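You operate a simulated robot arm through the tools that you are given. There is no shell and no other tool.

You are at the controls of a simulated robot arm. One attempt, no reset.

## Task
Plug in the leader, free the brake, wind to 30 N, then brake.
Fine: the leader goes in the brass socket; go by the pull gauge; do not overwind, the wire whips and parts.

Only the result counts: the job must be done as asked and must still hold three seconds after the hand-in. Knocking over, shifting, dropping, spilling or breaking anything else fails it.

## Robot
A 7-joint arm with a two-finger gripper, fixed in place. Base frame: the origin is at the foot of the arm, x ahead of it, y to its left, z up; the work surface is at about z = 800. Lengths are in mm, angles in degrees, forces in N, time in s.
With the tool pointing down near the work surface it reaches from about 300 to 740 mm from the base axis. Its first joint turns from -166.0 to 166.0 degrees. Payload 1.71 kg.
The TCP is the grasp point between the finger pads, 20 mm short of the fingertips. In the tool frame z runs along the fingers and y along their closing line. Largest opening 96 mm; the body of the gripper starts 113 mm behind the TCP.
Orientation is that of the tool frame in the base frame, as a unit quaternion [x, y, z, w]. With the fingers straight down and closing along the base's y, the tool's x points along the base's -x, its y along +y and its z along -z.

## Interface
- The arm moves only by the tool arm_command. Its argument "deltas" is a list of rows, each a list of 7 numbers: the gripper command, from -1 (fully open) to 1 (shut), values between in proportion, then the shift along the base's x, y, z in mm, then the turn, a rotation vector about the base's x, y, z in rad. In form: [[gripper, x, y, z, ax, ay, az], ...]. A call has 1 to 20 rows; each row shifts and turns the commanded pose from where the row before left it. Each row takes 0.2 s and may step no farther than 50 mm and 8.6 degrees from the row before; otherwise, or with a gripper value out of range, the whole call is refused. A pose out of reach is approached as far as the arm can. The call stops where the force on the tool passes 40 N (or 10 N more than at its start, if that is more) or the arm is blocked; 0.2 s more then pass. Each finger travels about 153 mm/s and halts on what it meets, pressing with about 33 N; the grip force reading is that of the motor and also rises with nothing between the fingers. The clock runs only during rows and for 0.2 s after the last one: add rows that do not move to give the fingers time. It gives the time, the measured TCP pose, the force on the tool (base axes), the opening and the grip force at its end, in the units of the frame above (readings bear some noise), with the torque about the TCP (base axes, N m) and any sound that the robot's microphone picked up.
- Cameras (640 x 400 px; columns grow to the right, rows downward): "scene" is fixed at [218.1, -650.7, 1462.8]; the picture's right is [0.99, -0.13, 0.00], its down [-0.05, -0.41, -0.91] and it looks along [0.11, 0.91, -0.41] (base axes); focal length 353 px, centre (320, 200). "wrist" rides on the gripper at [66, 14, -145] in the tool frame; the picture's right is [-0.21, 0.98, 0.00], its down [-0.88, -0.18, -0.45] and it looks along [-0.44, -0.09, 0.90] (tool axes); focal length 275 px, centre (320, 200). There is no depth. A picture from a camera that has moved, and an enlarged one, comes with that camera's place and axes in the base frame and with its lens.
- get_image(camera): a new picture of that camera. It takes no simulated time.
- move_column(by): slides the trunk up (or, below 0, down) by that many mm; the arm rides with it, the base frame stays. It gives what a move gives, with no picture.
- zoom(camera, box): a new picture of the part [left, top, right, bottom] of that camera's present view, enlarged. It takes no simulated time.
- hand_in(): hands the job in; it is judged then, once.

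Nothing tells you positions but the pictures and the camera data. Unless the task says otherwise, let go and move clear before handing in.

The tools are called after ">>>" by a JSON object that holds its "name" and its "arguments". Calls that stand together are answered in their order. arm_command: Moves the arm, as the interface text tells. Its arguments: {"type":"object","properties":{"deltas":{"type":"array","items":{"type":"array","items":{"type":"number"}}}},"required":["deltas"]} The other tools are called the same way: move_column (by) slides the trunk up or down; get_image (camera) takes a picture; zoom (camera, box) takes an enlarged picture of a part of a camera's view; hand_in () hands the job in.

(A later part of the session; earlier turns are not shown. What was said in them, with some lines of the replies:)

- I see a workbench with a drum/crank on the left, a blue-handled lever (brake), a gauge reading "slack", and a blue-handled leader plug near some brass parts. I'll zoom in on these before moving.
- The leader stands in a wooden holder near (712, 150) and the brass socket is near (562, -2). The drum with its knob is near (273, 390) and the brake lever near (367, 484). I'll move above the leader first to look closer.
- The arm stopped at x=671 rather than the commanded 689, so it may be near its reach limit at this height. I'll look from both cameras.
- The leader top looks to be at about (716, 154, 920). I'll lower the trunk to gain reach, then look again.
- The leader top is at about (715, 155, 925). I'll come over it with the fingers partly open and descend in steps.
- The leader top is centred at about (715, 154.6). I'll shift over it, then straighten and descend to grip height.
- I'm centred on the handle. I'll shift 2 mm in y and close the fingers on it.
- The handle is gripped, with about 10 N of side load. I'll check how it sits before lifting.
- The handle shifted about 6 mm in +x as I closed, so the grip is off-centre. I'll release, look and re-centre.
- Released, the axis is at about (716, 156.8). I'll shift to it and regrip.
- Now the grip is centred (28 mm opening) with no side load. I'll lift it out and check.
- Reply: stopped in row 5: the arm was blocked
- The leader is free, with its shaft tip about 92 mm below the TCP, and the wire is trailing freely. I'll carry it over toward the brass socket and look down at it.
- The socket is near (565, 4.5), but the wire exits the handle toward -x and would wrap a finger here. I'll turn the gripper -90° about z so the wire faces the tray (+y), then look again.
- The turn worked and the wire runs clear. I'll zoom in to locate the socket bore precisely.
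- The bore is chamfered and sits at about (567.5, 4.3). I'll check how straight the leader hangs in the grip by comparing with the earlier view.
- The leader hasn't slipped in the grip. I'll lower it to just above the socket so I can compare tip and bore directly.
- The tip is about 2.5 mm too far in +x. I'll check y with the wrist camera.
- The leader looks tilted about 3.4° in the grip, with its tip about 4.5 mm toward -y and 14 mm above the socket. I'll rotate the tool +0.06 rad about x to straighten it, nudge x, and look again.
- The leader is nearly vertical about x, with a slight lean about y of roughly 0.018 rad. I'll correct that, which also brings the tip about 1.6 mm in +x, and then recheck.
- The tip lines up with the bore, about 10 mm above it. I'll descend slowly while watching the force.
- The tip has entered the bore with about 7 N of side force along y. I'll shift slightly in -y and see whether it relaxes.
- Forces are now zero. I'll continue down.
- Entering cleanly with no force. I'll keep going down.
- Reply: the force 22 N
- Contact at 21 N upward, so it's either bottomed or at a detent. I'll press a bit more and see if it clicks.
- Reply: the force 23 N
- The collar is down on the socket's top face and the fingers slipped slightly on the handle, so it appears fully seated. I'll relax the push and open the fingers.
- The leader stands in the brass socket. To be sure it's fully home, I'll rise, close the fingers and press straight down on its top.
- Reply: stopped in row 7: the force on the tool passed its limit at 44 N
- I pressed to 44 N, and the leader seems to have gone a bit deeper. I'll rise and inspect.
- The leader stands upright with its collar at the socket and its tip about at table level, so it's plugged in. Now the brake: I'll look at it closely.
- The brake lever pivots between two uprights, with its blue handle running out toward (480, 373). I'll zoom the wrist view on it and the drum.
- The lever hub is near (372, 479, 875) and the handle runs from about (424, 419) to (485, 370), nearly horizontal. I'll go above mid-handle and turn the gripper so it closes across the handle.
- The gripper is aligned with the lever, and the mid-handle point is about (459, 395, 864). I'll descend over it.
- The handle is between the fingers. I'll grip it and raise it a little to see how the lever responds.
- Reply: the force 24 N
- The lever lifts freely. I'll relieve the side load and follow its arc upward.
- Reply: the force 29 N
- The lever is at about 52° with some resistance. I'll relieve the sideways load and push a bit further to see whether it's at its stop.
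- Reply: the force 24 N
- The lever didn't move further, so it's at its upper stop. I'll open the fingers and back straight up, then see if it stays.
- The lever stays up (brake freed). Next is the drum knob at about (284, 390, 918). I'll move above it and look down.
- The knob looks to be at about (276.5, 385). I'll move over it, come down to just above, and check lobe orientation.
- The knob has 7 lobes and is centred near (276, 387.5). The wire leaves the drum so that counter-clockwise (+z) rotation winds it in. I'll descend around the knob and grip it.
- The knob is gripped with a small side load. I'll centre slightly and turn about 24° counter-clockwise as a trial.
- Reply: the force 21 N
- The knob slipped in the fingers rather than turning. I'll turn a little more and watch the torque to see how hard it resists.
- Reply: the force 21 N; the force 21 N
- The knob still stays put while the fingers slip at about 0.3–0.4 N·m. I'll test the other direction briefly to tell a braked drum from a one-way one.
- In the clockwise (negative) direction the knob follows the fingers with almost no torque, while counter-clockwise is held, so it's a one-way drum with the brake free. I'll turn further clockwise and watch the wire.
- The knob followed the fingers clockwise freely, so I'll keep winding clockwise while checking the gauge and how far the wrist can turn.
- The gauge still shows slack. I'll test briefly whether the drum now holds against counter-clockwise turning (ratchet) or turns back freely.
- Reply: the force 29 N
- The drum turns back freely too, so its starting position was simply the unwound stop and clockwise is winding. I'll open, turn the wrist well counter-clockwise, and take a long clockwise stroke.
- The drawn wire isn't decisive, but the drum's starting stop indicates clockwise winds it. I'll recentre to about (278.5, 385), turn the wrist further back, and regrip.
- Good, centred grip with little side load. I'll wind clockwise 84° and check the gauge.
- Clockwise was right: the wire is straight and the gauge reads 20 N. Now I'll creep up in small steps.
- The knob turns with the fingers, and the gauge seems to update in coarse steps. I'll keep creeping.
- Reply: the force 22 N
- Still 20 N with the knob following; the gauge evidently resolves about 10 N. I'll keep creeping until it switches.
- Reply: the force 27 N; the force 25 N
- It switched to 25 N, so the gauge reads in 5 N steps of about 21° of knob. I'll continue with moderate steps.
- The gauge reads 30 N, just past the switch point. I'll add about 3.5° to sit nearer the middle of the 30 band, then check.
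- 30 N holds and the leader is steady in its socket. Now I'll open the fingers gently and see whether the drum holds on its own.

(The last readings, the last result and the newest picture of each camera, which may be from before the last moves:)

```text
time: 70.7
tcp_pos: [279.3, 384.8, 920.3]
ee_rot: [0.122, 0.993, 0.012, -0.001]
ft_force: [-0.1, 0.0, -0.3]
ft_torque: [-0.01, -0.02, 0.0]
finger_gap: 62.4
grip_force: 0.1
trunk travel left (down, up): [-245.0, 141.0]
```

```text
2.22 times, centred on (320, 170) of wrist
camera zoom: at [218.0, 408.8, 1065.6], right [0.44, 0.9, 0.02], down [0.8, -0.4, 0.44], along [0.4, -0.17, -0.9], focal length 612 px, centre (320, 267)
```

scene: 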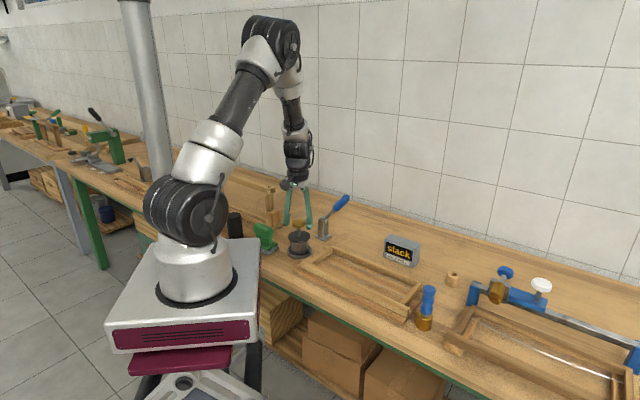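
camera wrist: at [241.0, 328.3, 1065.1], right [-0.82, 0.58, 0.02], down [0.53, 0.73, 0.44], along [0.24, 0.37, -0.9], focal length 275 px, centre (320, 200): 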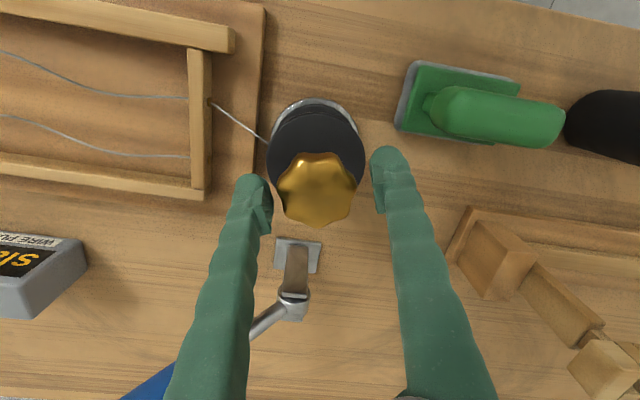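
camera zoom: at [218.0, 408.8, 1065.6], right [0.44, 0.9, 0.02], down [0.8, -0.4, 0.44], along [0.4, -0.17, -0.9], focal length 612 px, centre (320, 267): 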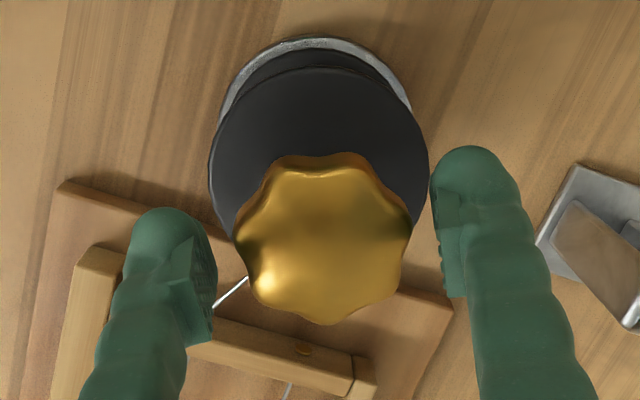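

The gauge still reads 30 N with the knob released, so the drum's own friction holds. I'll go straight to the brake lever, retracing my earlier path above its handle.

>>> {"name": "arm_command", "arguments": {"deltas": [[-0.5, 0, 0, 40, 0, 0, 0], [-0.5, 0, 0, 45, 0, 0, 0], [-0.5, 0, 0, 45, 0, 0, 0], [-0.3, 25, 8, 20, 0, 0, -0.141], [-0.3, 40, 13, 0, 0, 0, -0.141], [-0.3, 40, 13, 0, 0, 0, -0.141], [-0.3, 40, 12, 0, 0, 0, -0.141], [-0.3, 0, 0, 0, 0, 0, 0]]}}

>>> {"name": "get_image", "arguments": {"camera": "wrist"}}

>>> {"name": "zoom", "arguments": {"camera": "scene", "box": [265, 165, 425, 285]}}

```text
time: 72.5
tcp_pos: [425.1, 431.3, 1071.3]
ee_rot: [0.393, 0.919, 0.011, 0.003]
ft_force: [0.2, 0.5, 1.2]
ft_torque: [0.0, -0.03, 0.03]
finger_gap: 62.3
grip_force: 0.1
trunk travel left (down, up): [-245.0, 141.0]
```

```text
taken
camera wrist: at [387.6, 483.6, 1216.9], right [0.85, 0.53, 0.02], down [0.47, -0.77, 0.44], along [0.25, -0.36, -0.9], focal length 275 px, centre (320, 200)
```

wrist: 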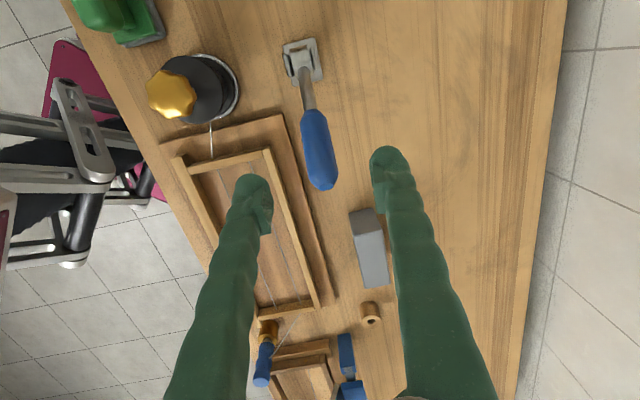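

```text
3.33 times, centred on (345, 225) of scene
camera zoom: at [218.1, -650.7, 1462.8], right [0.99, -0.13, 0.0], down [-0.05, -0.41, -0.91], along [0.11, 0.91, -0.41], focal length 1175 px, centre (237, 117)
```

zoom: 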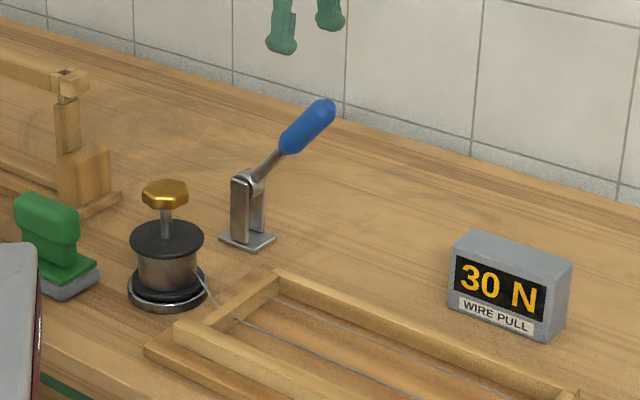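

The 30 N reading holds. I'll descend over the raised handle and grip it.

>>> {"name": "arm_command", "arguments": {"deltas": [[-0.3, 2, -1.5, -35, 0, 0, 0], [-0.3, 1, -1, -35, 0, 0, 0], [-0.3, 0, 0, -28, 0, 0, 0], [-0.3, 0, 0, 0, 0, 0, 0]]}}

>>> {"name": "zoom", "arguments": {"camera": "scene", "box": [295, 165, 395, 260]}}

>>> {"name": "get_image", "arguments": {"camera": "wrist"}}

```text
time: 73.5
tcp_pos: [428.7, 428.4, 972.7]
ee_rot: [0.393, 0.92, 0.011, 0.002]
ft_force: [0.2, -0.5, 0.3]
ft_torque: [-0.02, 0.0, 0.0]
finger_gap: 62.1
grip_force: 0.0
trunk travel left (down, up): [-245.0, 141.0]
```

```text
4.21 times, centred on (345, 212) of scene
camera zoom: at [218.1, -650.7, 1462.8], right [0.99, -0.13, 0.0], down [-0.05, -0.41, -0.91], along [0.11, 0.91, -0.41], focal length 1485 px, centre (215, 147)
```

zoom: 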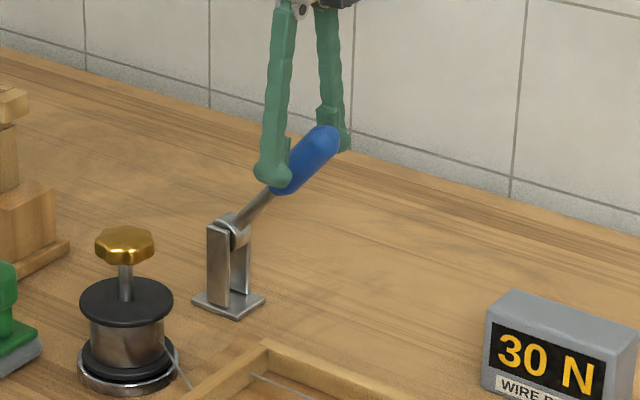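

```text
taken
camera wrist: at [389.9, 481.2, 1117.9], right [0.85, 0.53, 0.02], down [0.47, -0.77, 0.44], along [0.25, -0.36, -0.9], focal length 275 px, centre (320, 200)
```

wrist: 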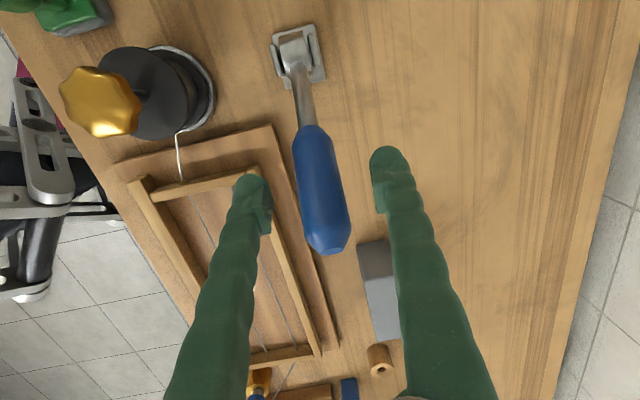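

>>> {"name": "arm_command", "arguments": {"deltas": [[-0.3, 0, 0, -4, 0, 0, 0], [0.3, 0, 0, 0, 0, 0, 0], [1, 0, 0, 0, 0, 0, 0], [1, 0, 0, 0, 0, 0, 0], [1, 5.2, -5.3, -7, 0, 0, 0], [1, 5.2, -5.3, -7, 0, 0, 0], [1, 4.3, -4.4, -8, 0, 0, 0], [1, 4.3, -4.4, -8, 0, 0, 0]]}}

>>> {"name": "zoom", "arguments": {"camera": "scene", "box": [295, 165, 395, 260]}}

```text
time: 75.3
tcp_pos: [446.4, 409.4, 937.6]
ee_rot: [0.391, 0.92, 0.01, 0.003]
ft_force: [-10.0, 0.7, 0.8]
ft_torque: [0.02, 0.94, 0.74]
finger_gap: 24.9
grip_force: 35.5
trunk travel left (down, up): [-245.0, 141.0]
```

```text
4.21 times, centred on (345, 212) of scene
camera zoom: at [218.1, -650.7, 1462.8], right [0.99, -0.13, 0.0], down [-0.05, -0.41, -0.91], along [0.11, 0.91, -0.41], focal length 1485 px, centre (215, 147)
```

zoom: 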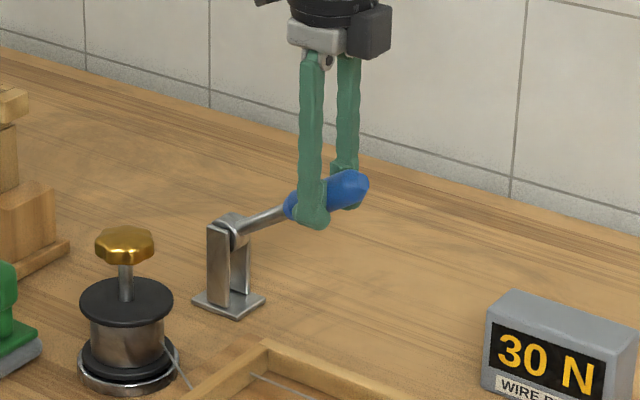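

The lever is coming down smoothly. I'll continue the arc to its original position.

>>> {"name": "arm_command", "arguments": {"deltas": [[1, 3.0, -3.3, -9, 0, 0, 0], [1, 3.0, -3.3, -9, 0, 0, 0], [1, 2, -2.1, -9.7, 0, 0, 0], [1, 2, -2.1, -9.7, 0, 0, 0], [1, 0.9, -0.9, -10, 0, 0, 0], [1, 0.9, -0.9, -10, 0, 0, 0], [1, 0, 0, -5, 0, 0, 0], [1, 0, 0, -4, 0, 0, 0], [1, 0, 0, 0, 0, 0, 0]]}}

>>> {"name": "zoom", "arguments": {"camera": "scene", "box": [295, 165, 425, 265]}}

```text
time: 77.3
tcp_pos: [460.3, 396.0, 870.0]
ee_rot: [0.393, 0.919, 0.011, 0.003]
ft_force: [18.8, 5.4, 6.7]
ft_torque: [0.62, 0.83, 0.54]
finger_gap: 24.6
grip_force: 34.6
trunk travel left (down, up): [-245.0, 141.0]
```

```text
4.00 times, centred on (360, 215) of scene
camera zoom: at [218.1, -650.7, 1462.8], right [0.99, -0.13, 0.0], down [-0.05, -0.41, -0.91], along [0.11, 0.91, -0.41], focal length 1410 px, centre (160, 140)
```

zoom: 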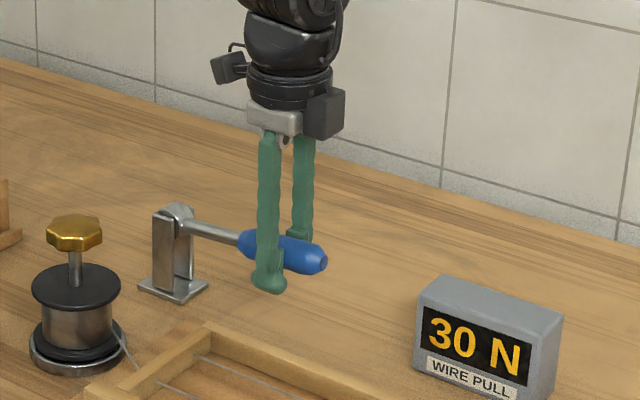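

Nearly home (z = 870). I'll press down to its stop, relieving the side load.

>>> {"name": "arm_command", "arguments": {"deltas": [[1, 1.2, 0.8, -3, 0, 0, 0], [1, 0, 0, -3, 0, 0, 0], [1, 0, 0, 0, 0, 0, 0]]}}

>>> {"name": "arm_command", "arguments": {"deltas": [[1, 0, 0, -3, 0, 0, 0], [1, 0, 0, 0, 0, 0, 0]]}}

>>> {"name": "zoom", "arguments": {"camera": "scene", "box": [295, 185, 395, 260]}}

```text
time: 78.1
tcp_pos: [460.5, 395.8, 866.0]
ee_rot: [0.392, 0.92, 0.011, 0.002]
ft_force: [13.1, -1.4, 6.9]
ft_torque: [0.67, 0.86, 0.58]
finger_gap: 24.3
grip_force: 34.9
trunk travel left (down, up): [-245.0, 141.0]
```

```text
time: 78.7
tcp_pos: [459.2, 396.3, 861.5]
ee_rot: [0.392, 0.92, 0.01, 0.002]
ft_force: [9.3, -3.7, 6.8]
ft_torque: [0.61, 0.7, 0.52]
finger_gap: 24.6
grip_force: 35.2
trunk travel left (down, up): [-245.0, 141.0]
```

```text
5.33 times, centred on (345, 222) of scene
camera zoom: at [218.1, -650.7, 1462.8], right [0.99, -0.13, 0.0], down [-0.05, -0.41, -0.91], along [0.11, 0.91, -0.41], focal length 1881 px, centre (187, 80)
```

zoom: 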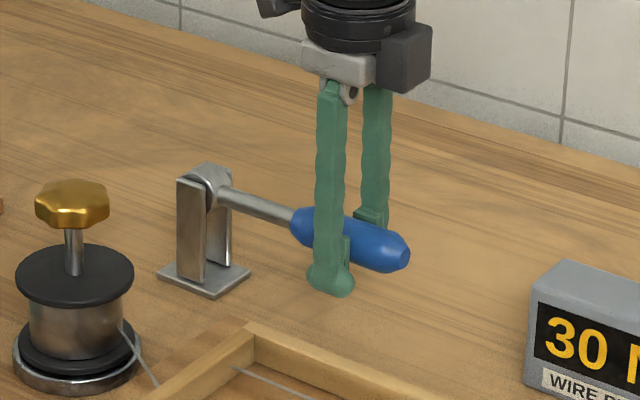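

>>> {"name": "arm_command", "arguments": {"deltas": [[1, 0, 0, -3, 0, 0, 0], [1, 0, 0, -2, 0, 0, 0], [1, 0, 0, 0, 0, 0, 0]]}}

>>> {"name": "zoom", "arguments": {"camera": "scene", "box": [295, 185, 395, 260]}}

```text
time: 79.5
tcp_pos: [459.3, 397.3, 858.6]
ee_rot: [0.394, 0.919, 0.014, 0.003]
ft_force: [5.1, -6.7, 27.3]
ft_torque: [0.08, 0.04, 0.53]
finger_gap: 24.5
grip_force: 34.8
trunk travel left (down, up): [-245.0, 141.0]
```

```text
5.33 times, centred on (345, 222) of scene
camera zoom: at [218.1, -650.7, 1462.8], right [0.99, -0.13, 0.0], down [-0.05, -0.41, -0.91], along [0.11, 0.91, -0.41], focal length 1881 px, centre (187, 80)
```

zoom: 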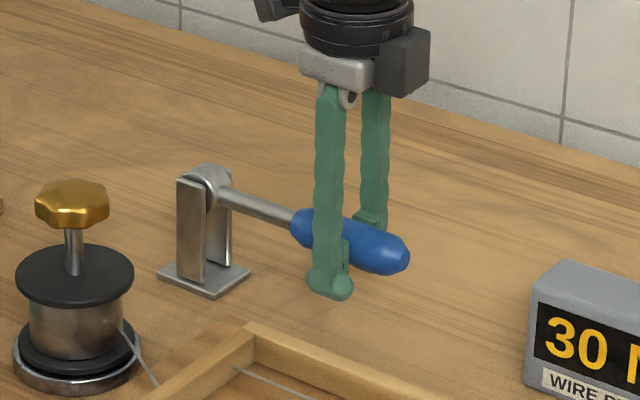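

The lever is hard against its lower stop (27 N). I'll open, back straight up and verify everything.

>>> {"name": "arm_command", "arguments": {"deltas": [[0.3, 0, 0, 0, 0, 0, 0], [-0.4, 0, 0, 0, 0, 0, 0], [-0.4, 0, 0, 5, 0, 0, 0], [-0.4, 0, 0, 35, 0, 0, 0], [-0.4, 0, 0, 45, 0, 0, 0], [-0.4, 0, 0, 45, 0, 0, 0], [-0.4, 0, 0, 0, 0, 0, 0]]}}

>>> {"name": "zoom", "arguments": {"camera": "scene", "box": [265, 165, 455, 335]}}

>>> {"name": "zoom", "arguments": {"camera": "scene", "box": [295, 185, 395, 260]}}

>>> {"name": "get_image", "arguments": {"camera": "wrist"}}

```text
time: 81.1
tcp_pos: [456.7, 398.0, 988.6]
ee_rot: [0.392, 0.92, 0.01, 0.003]
ft_force: [-0.4, -0.3, 0.3]
ft_torque: [-0.01, 0.0, -0.03]
finger_gap: 67.1
grip_force: 0.0
trunk travel left (down, up): [-245.0, 141.0]
```

```text
2.35 times, centred on (360, 250) of scene
camera zoom: at [218.1, -650.7, 1462.8], right [0.99, -0.13, 0.0], down [-0.05, -0.41, -0.91], along [0.11, 0.91, -0.41], focal length 830 px, centre (226, 82)
```

zoom: 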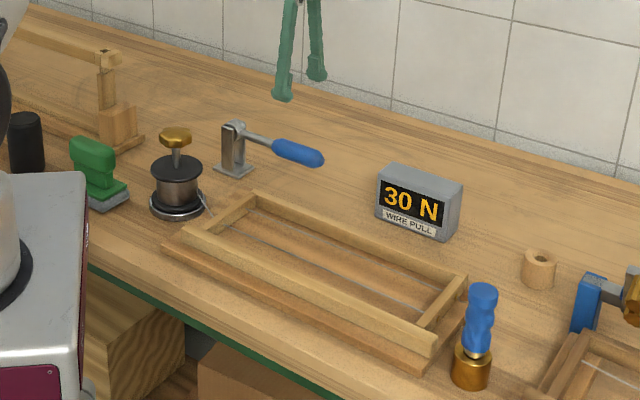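

```text
5.33 times, centred on (345, 222) of scene
camera zoom: at [218.1, -650.7, 1462.8], right [0.99, -0.13, 0.0], down [-0.05, -0.41, -0.91], along [0.11, 0.91, -0.41], focal length 1881 px, centre (187, 80)
```

zoom: 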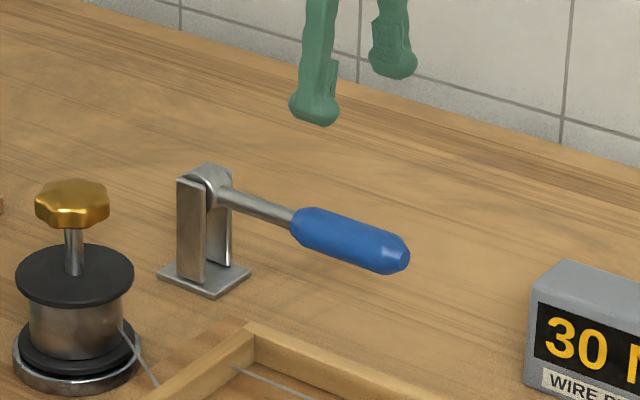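

```text
taken
camera wrist: at [419.2, 450.8, 1134.6], right [0.85, 0.53, 0.02], down [0.47, -0.77, 0.44], along [0.25, -0.36, -0.9], focal length 275 px, centre (320, 200)
```

wrist: 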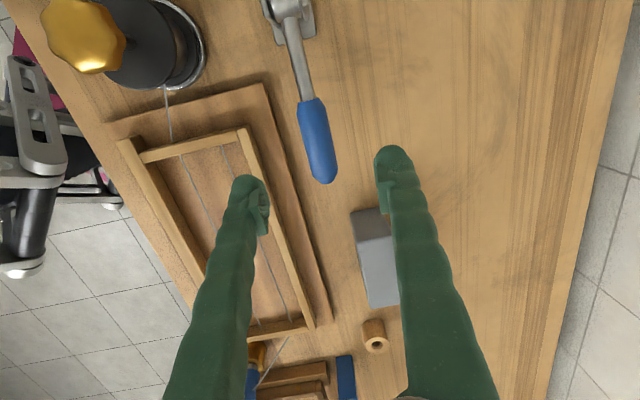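

The brake lever is back down, the gauge reads 30 N, and the leader stands in the brass socket. I'll move clear, wait a few seconds, and confirm the reading holds.

>>> {"name": "arm_command", "arguments": {"deltas": [[-0.4, 0, -20, 40, 0, 0, 0], [-0.4, 0, -20, 40, 0, 0, 0], [-0.4, 0, -20, 20, 0, 0, 0], [-0.4, 0, 0, 0, 0, 0, 0], [-0.4, 0, 0, 0, 0, 0, 0], [-0.4, 0, 0, 0, 0, 0, 0], [-0.4, 0, 0, 0, 0, 0, 0], [-0.4, 0, 0, 0, 0, 0, 0], [-0.4, 0, 0, 0, 0, 0, 0], [-0.4, 0, 0, 0, 0, 0, 0], [-0.4, 0, 0, 0, 0, 0, 0], [-0.4, 0, 0, 0, 0, 0, 0], [-0.4, 0, 0, 0, 0, 0, 0], [-0.4, 0, 0, 0, 0, 0, 0], [-0.4, 0, 0, 0, 0, 0, 0], [-0.4, 0, 0, 0, 0, 0, 0], [-0.4, 0, 0, 0, 0, 0, 0], [-0.4, 0, 0, 0, 0, 0, 0]]}}

>>> {"name": "zoom", "arguments": {"camera": "scene", "box": [265, 165, 455, 335]}}

>>> {"name": "get_image", "arguments": {"camera": "scene"}}

```text
time: 84.9
tcp_pos: [461.8, 336.8, 1089.6]
ee_rot: [0.392, 0.92, 0.011, 0.003]
ft_force: [0.4, -0.6, 0.6]
ft_torque: [0.0, 0.01, 0.08]
finger_gap: 67.0
grip_force: 0.1
trunk travel left (down, up): [-245.0, 141.0]
```

```text
2.35 times, centred on (360, 250) of scene
camera zoom: at [218.1, -650.7, 1462.8], right [0.99, -0.13, 0.0], down [-0.05, -0.41, -0.91], along [0.11, 0.91, -0.41], focal length 830 px, centre (226, 82)
```

zoom: 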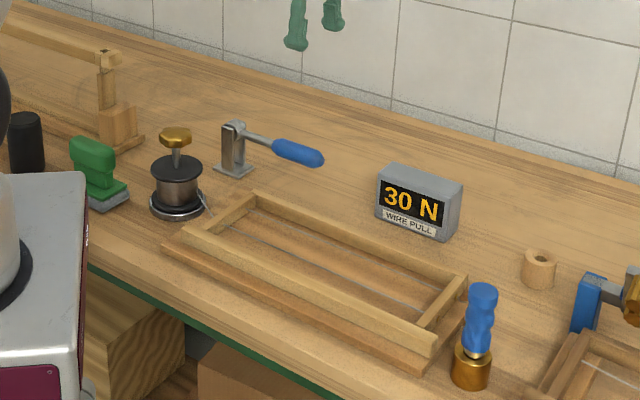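

```text
taken
```

scene: 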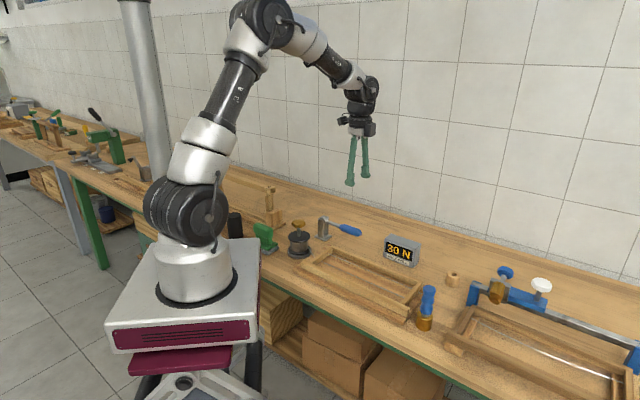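

The wire still reads 30 N after several seconds. The leader is in the brass socket, the brake lever is down, nothing else has been disturbed and the arm is clear, so I'm handing in.

>>> {"name": "hand_in", "arguments": {}}

```text
The job is handed in.
```

The job is done and handed in; I haven't seen the judging result. The leader is plugged into the brass socket, the wire is wound to 30 N on the gauge, and the brake lever is back down against its stop. Before the hand-in I moved the arm clear, and the reading held at 30 N for over 5 s after I let go of the brake.

- **Gauge resolution:** it reads in 5 N steps, so the true pull could be a couple of newtons either side of 30. I wound a few degrees past where it switched to 30, and it never showed more than 30.
- **Leader seating:** there was no click. I judged it seated because the collar was down on the socket face; I then pressed on its top, up to 44 N.
- **Winding direction:** clockwise winds the wire in. My first turn was counter-clockwise, against the drum's stop, so the fingers only slipped on the knob.

Nothing was knocked over or shifted that I could see.
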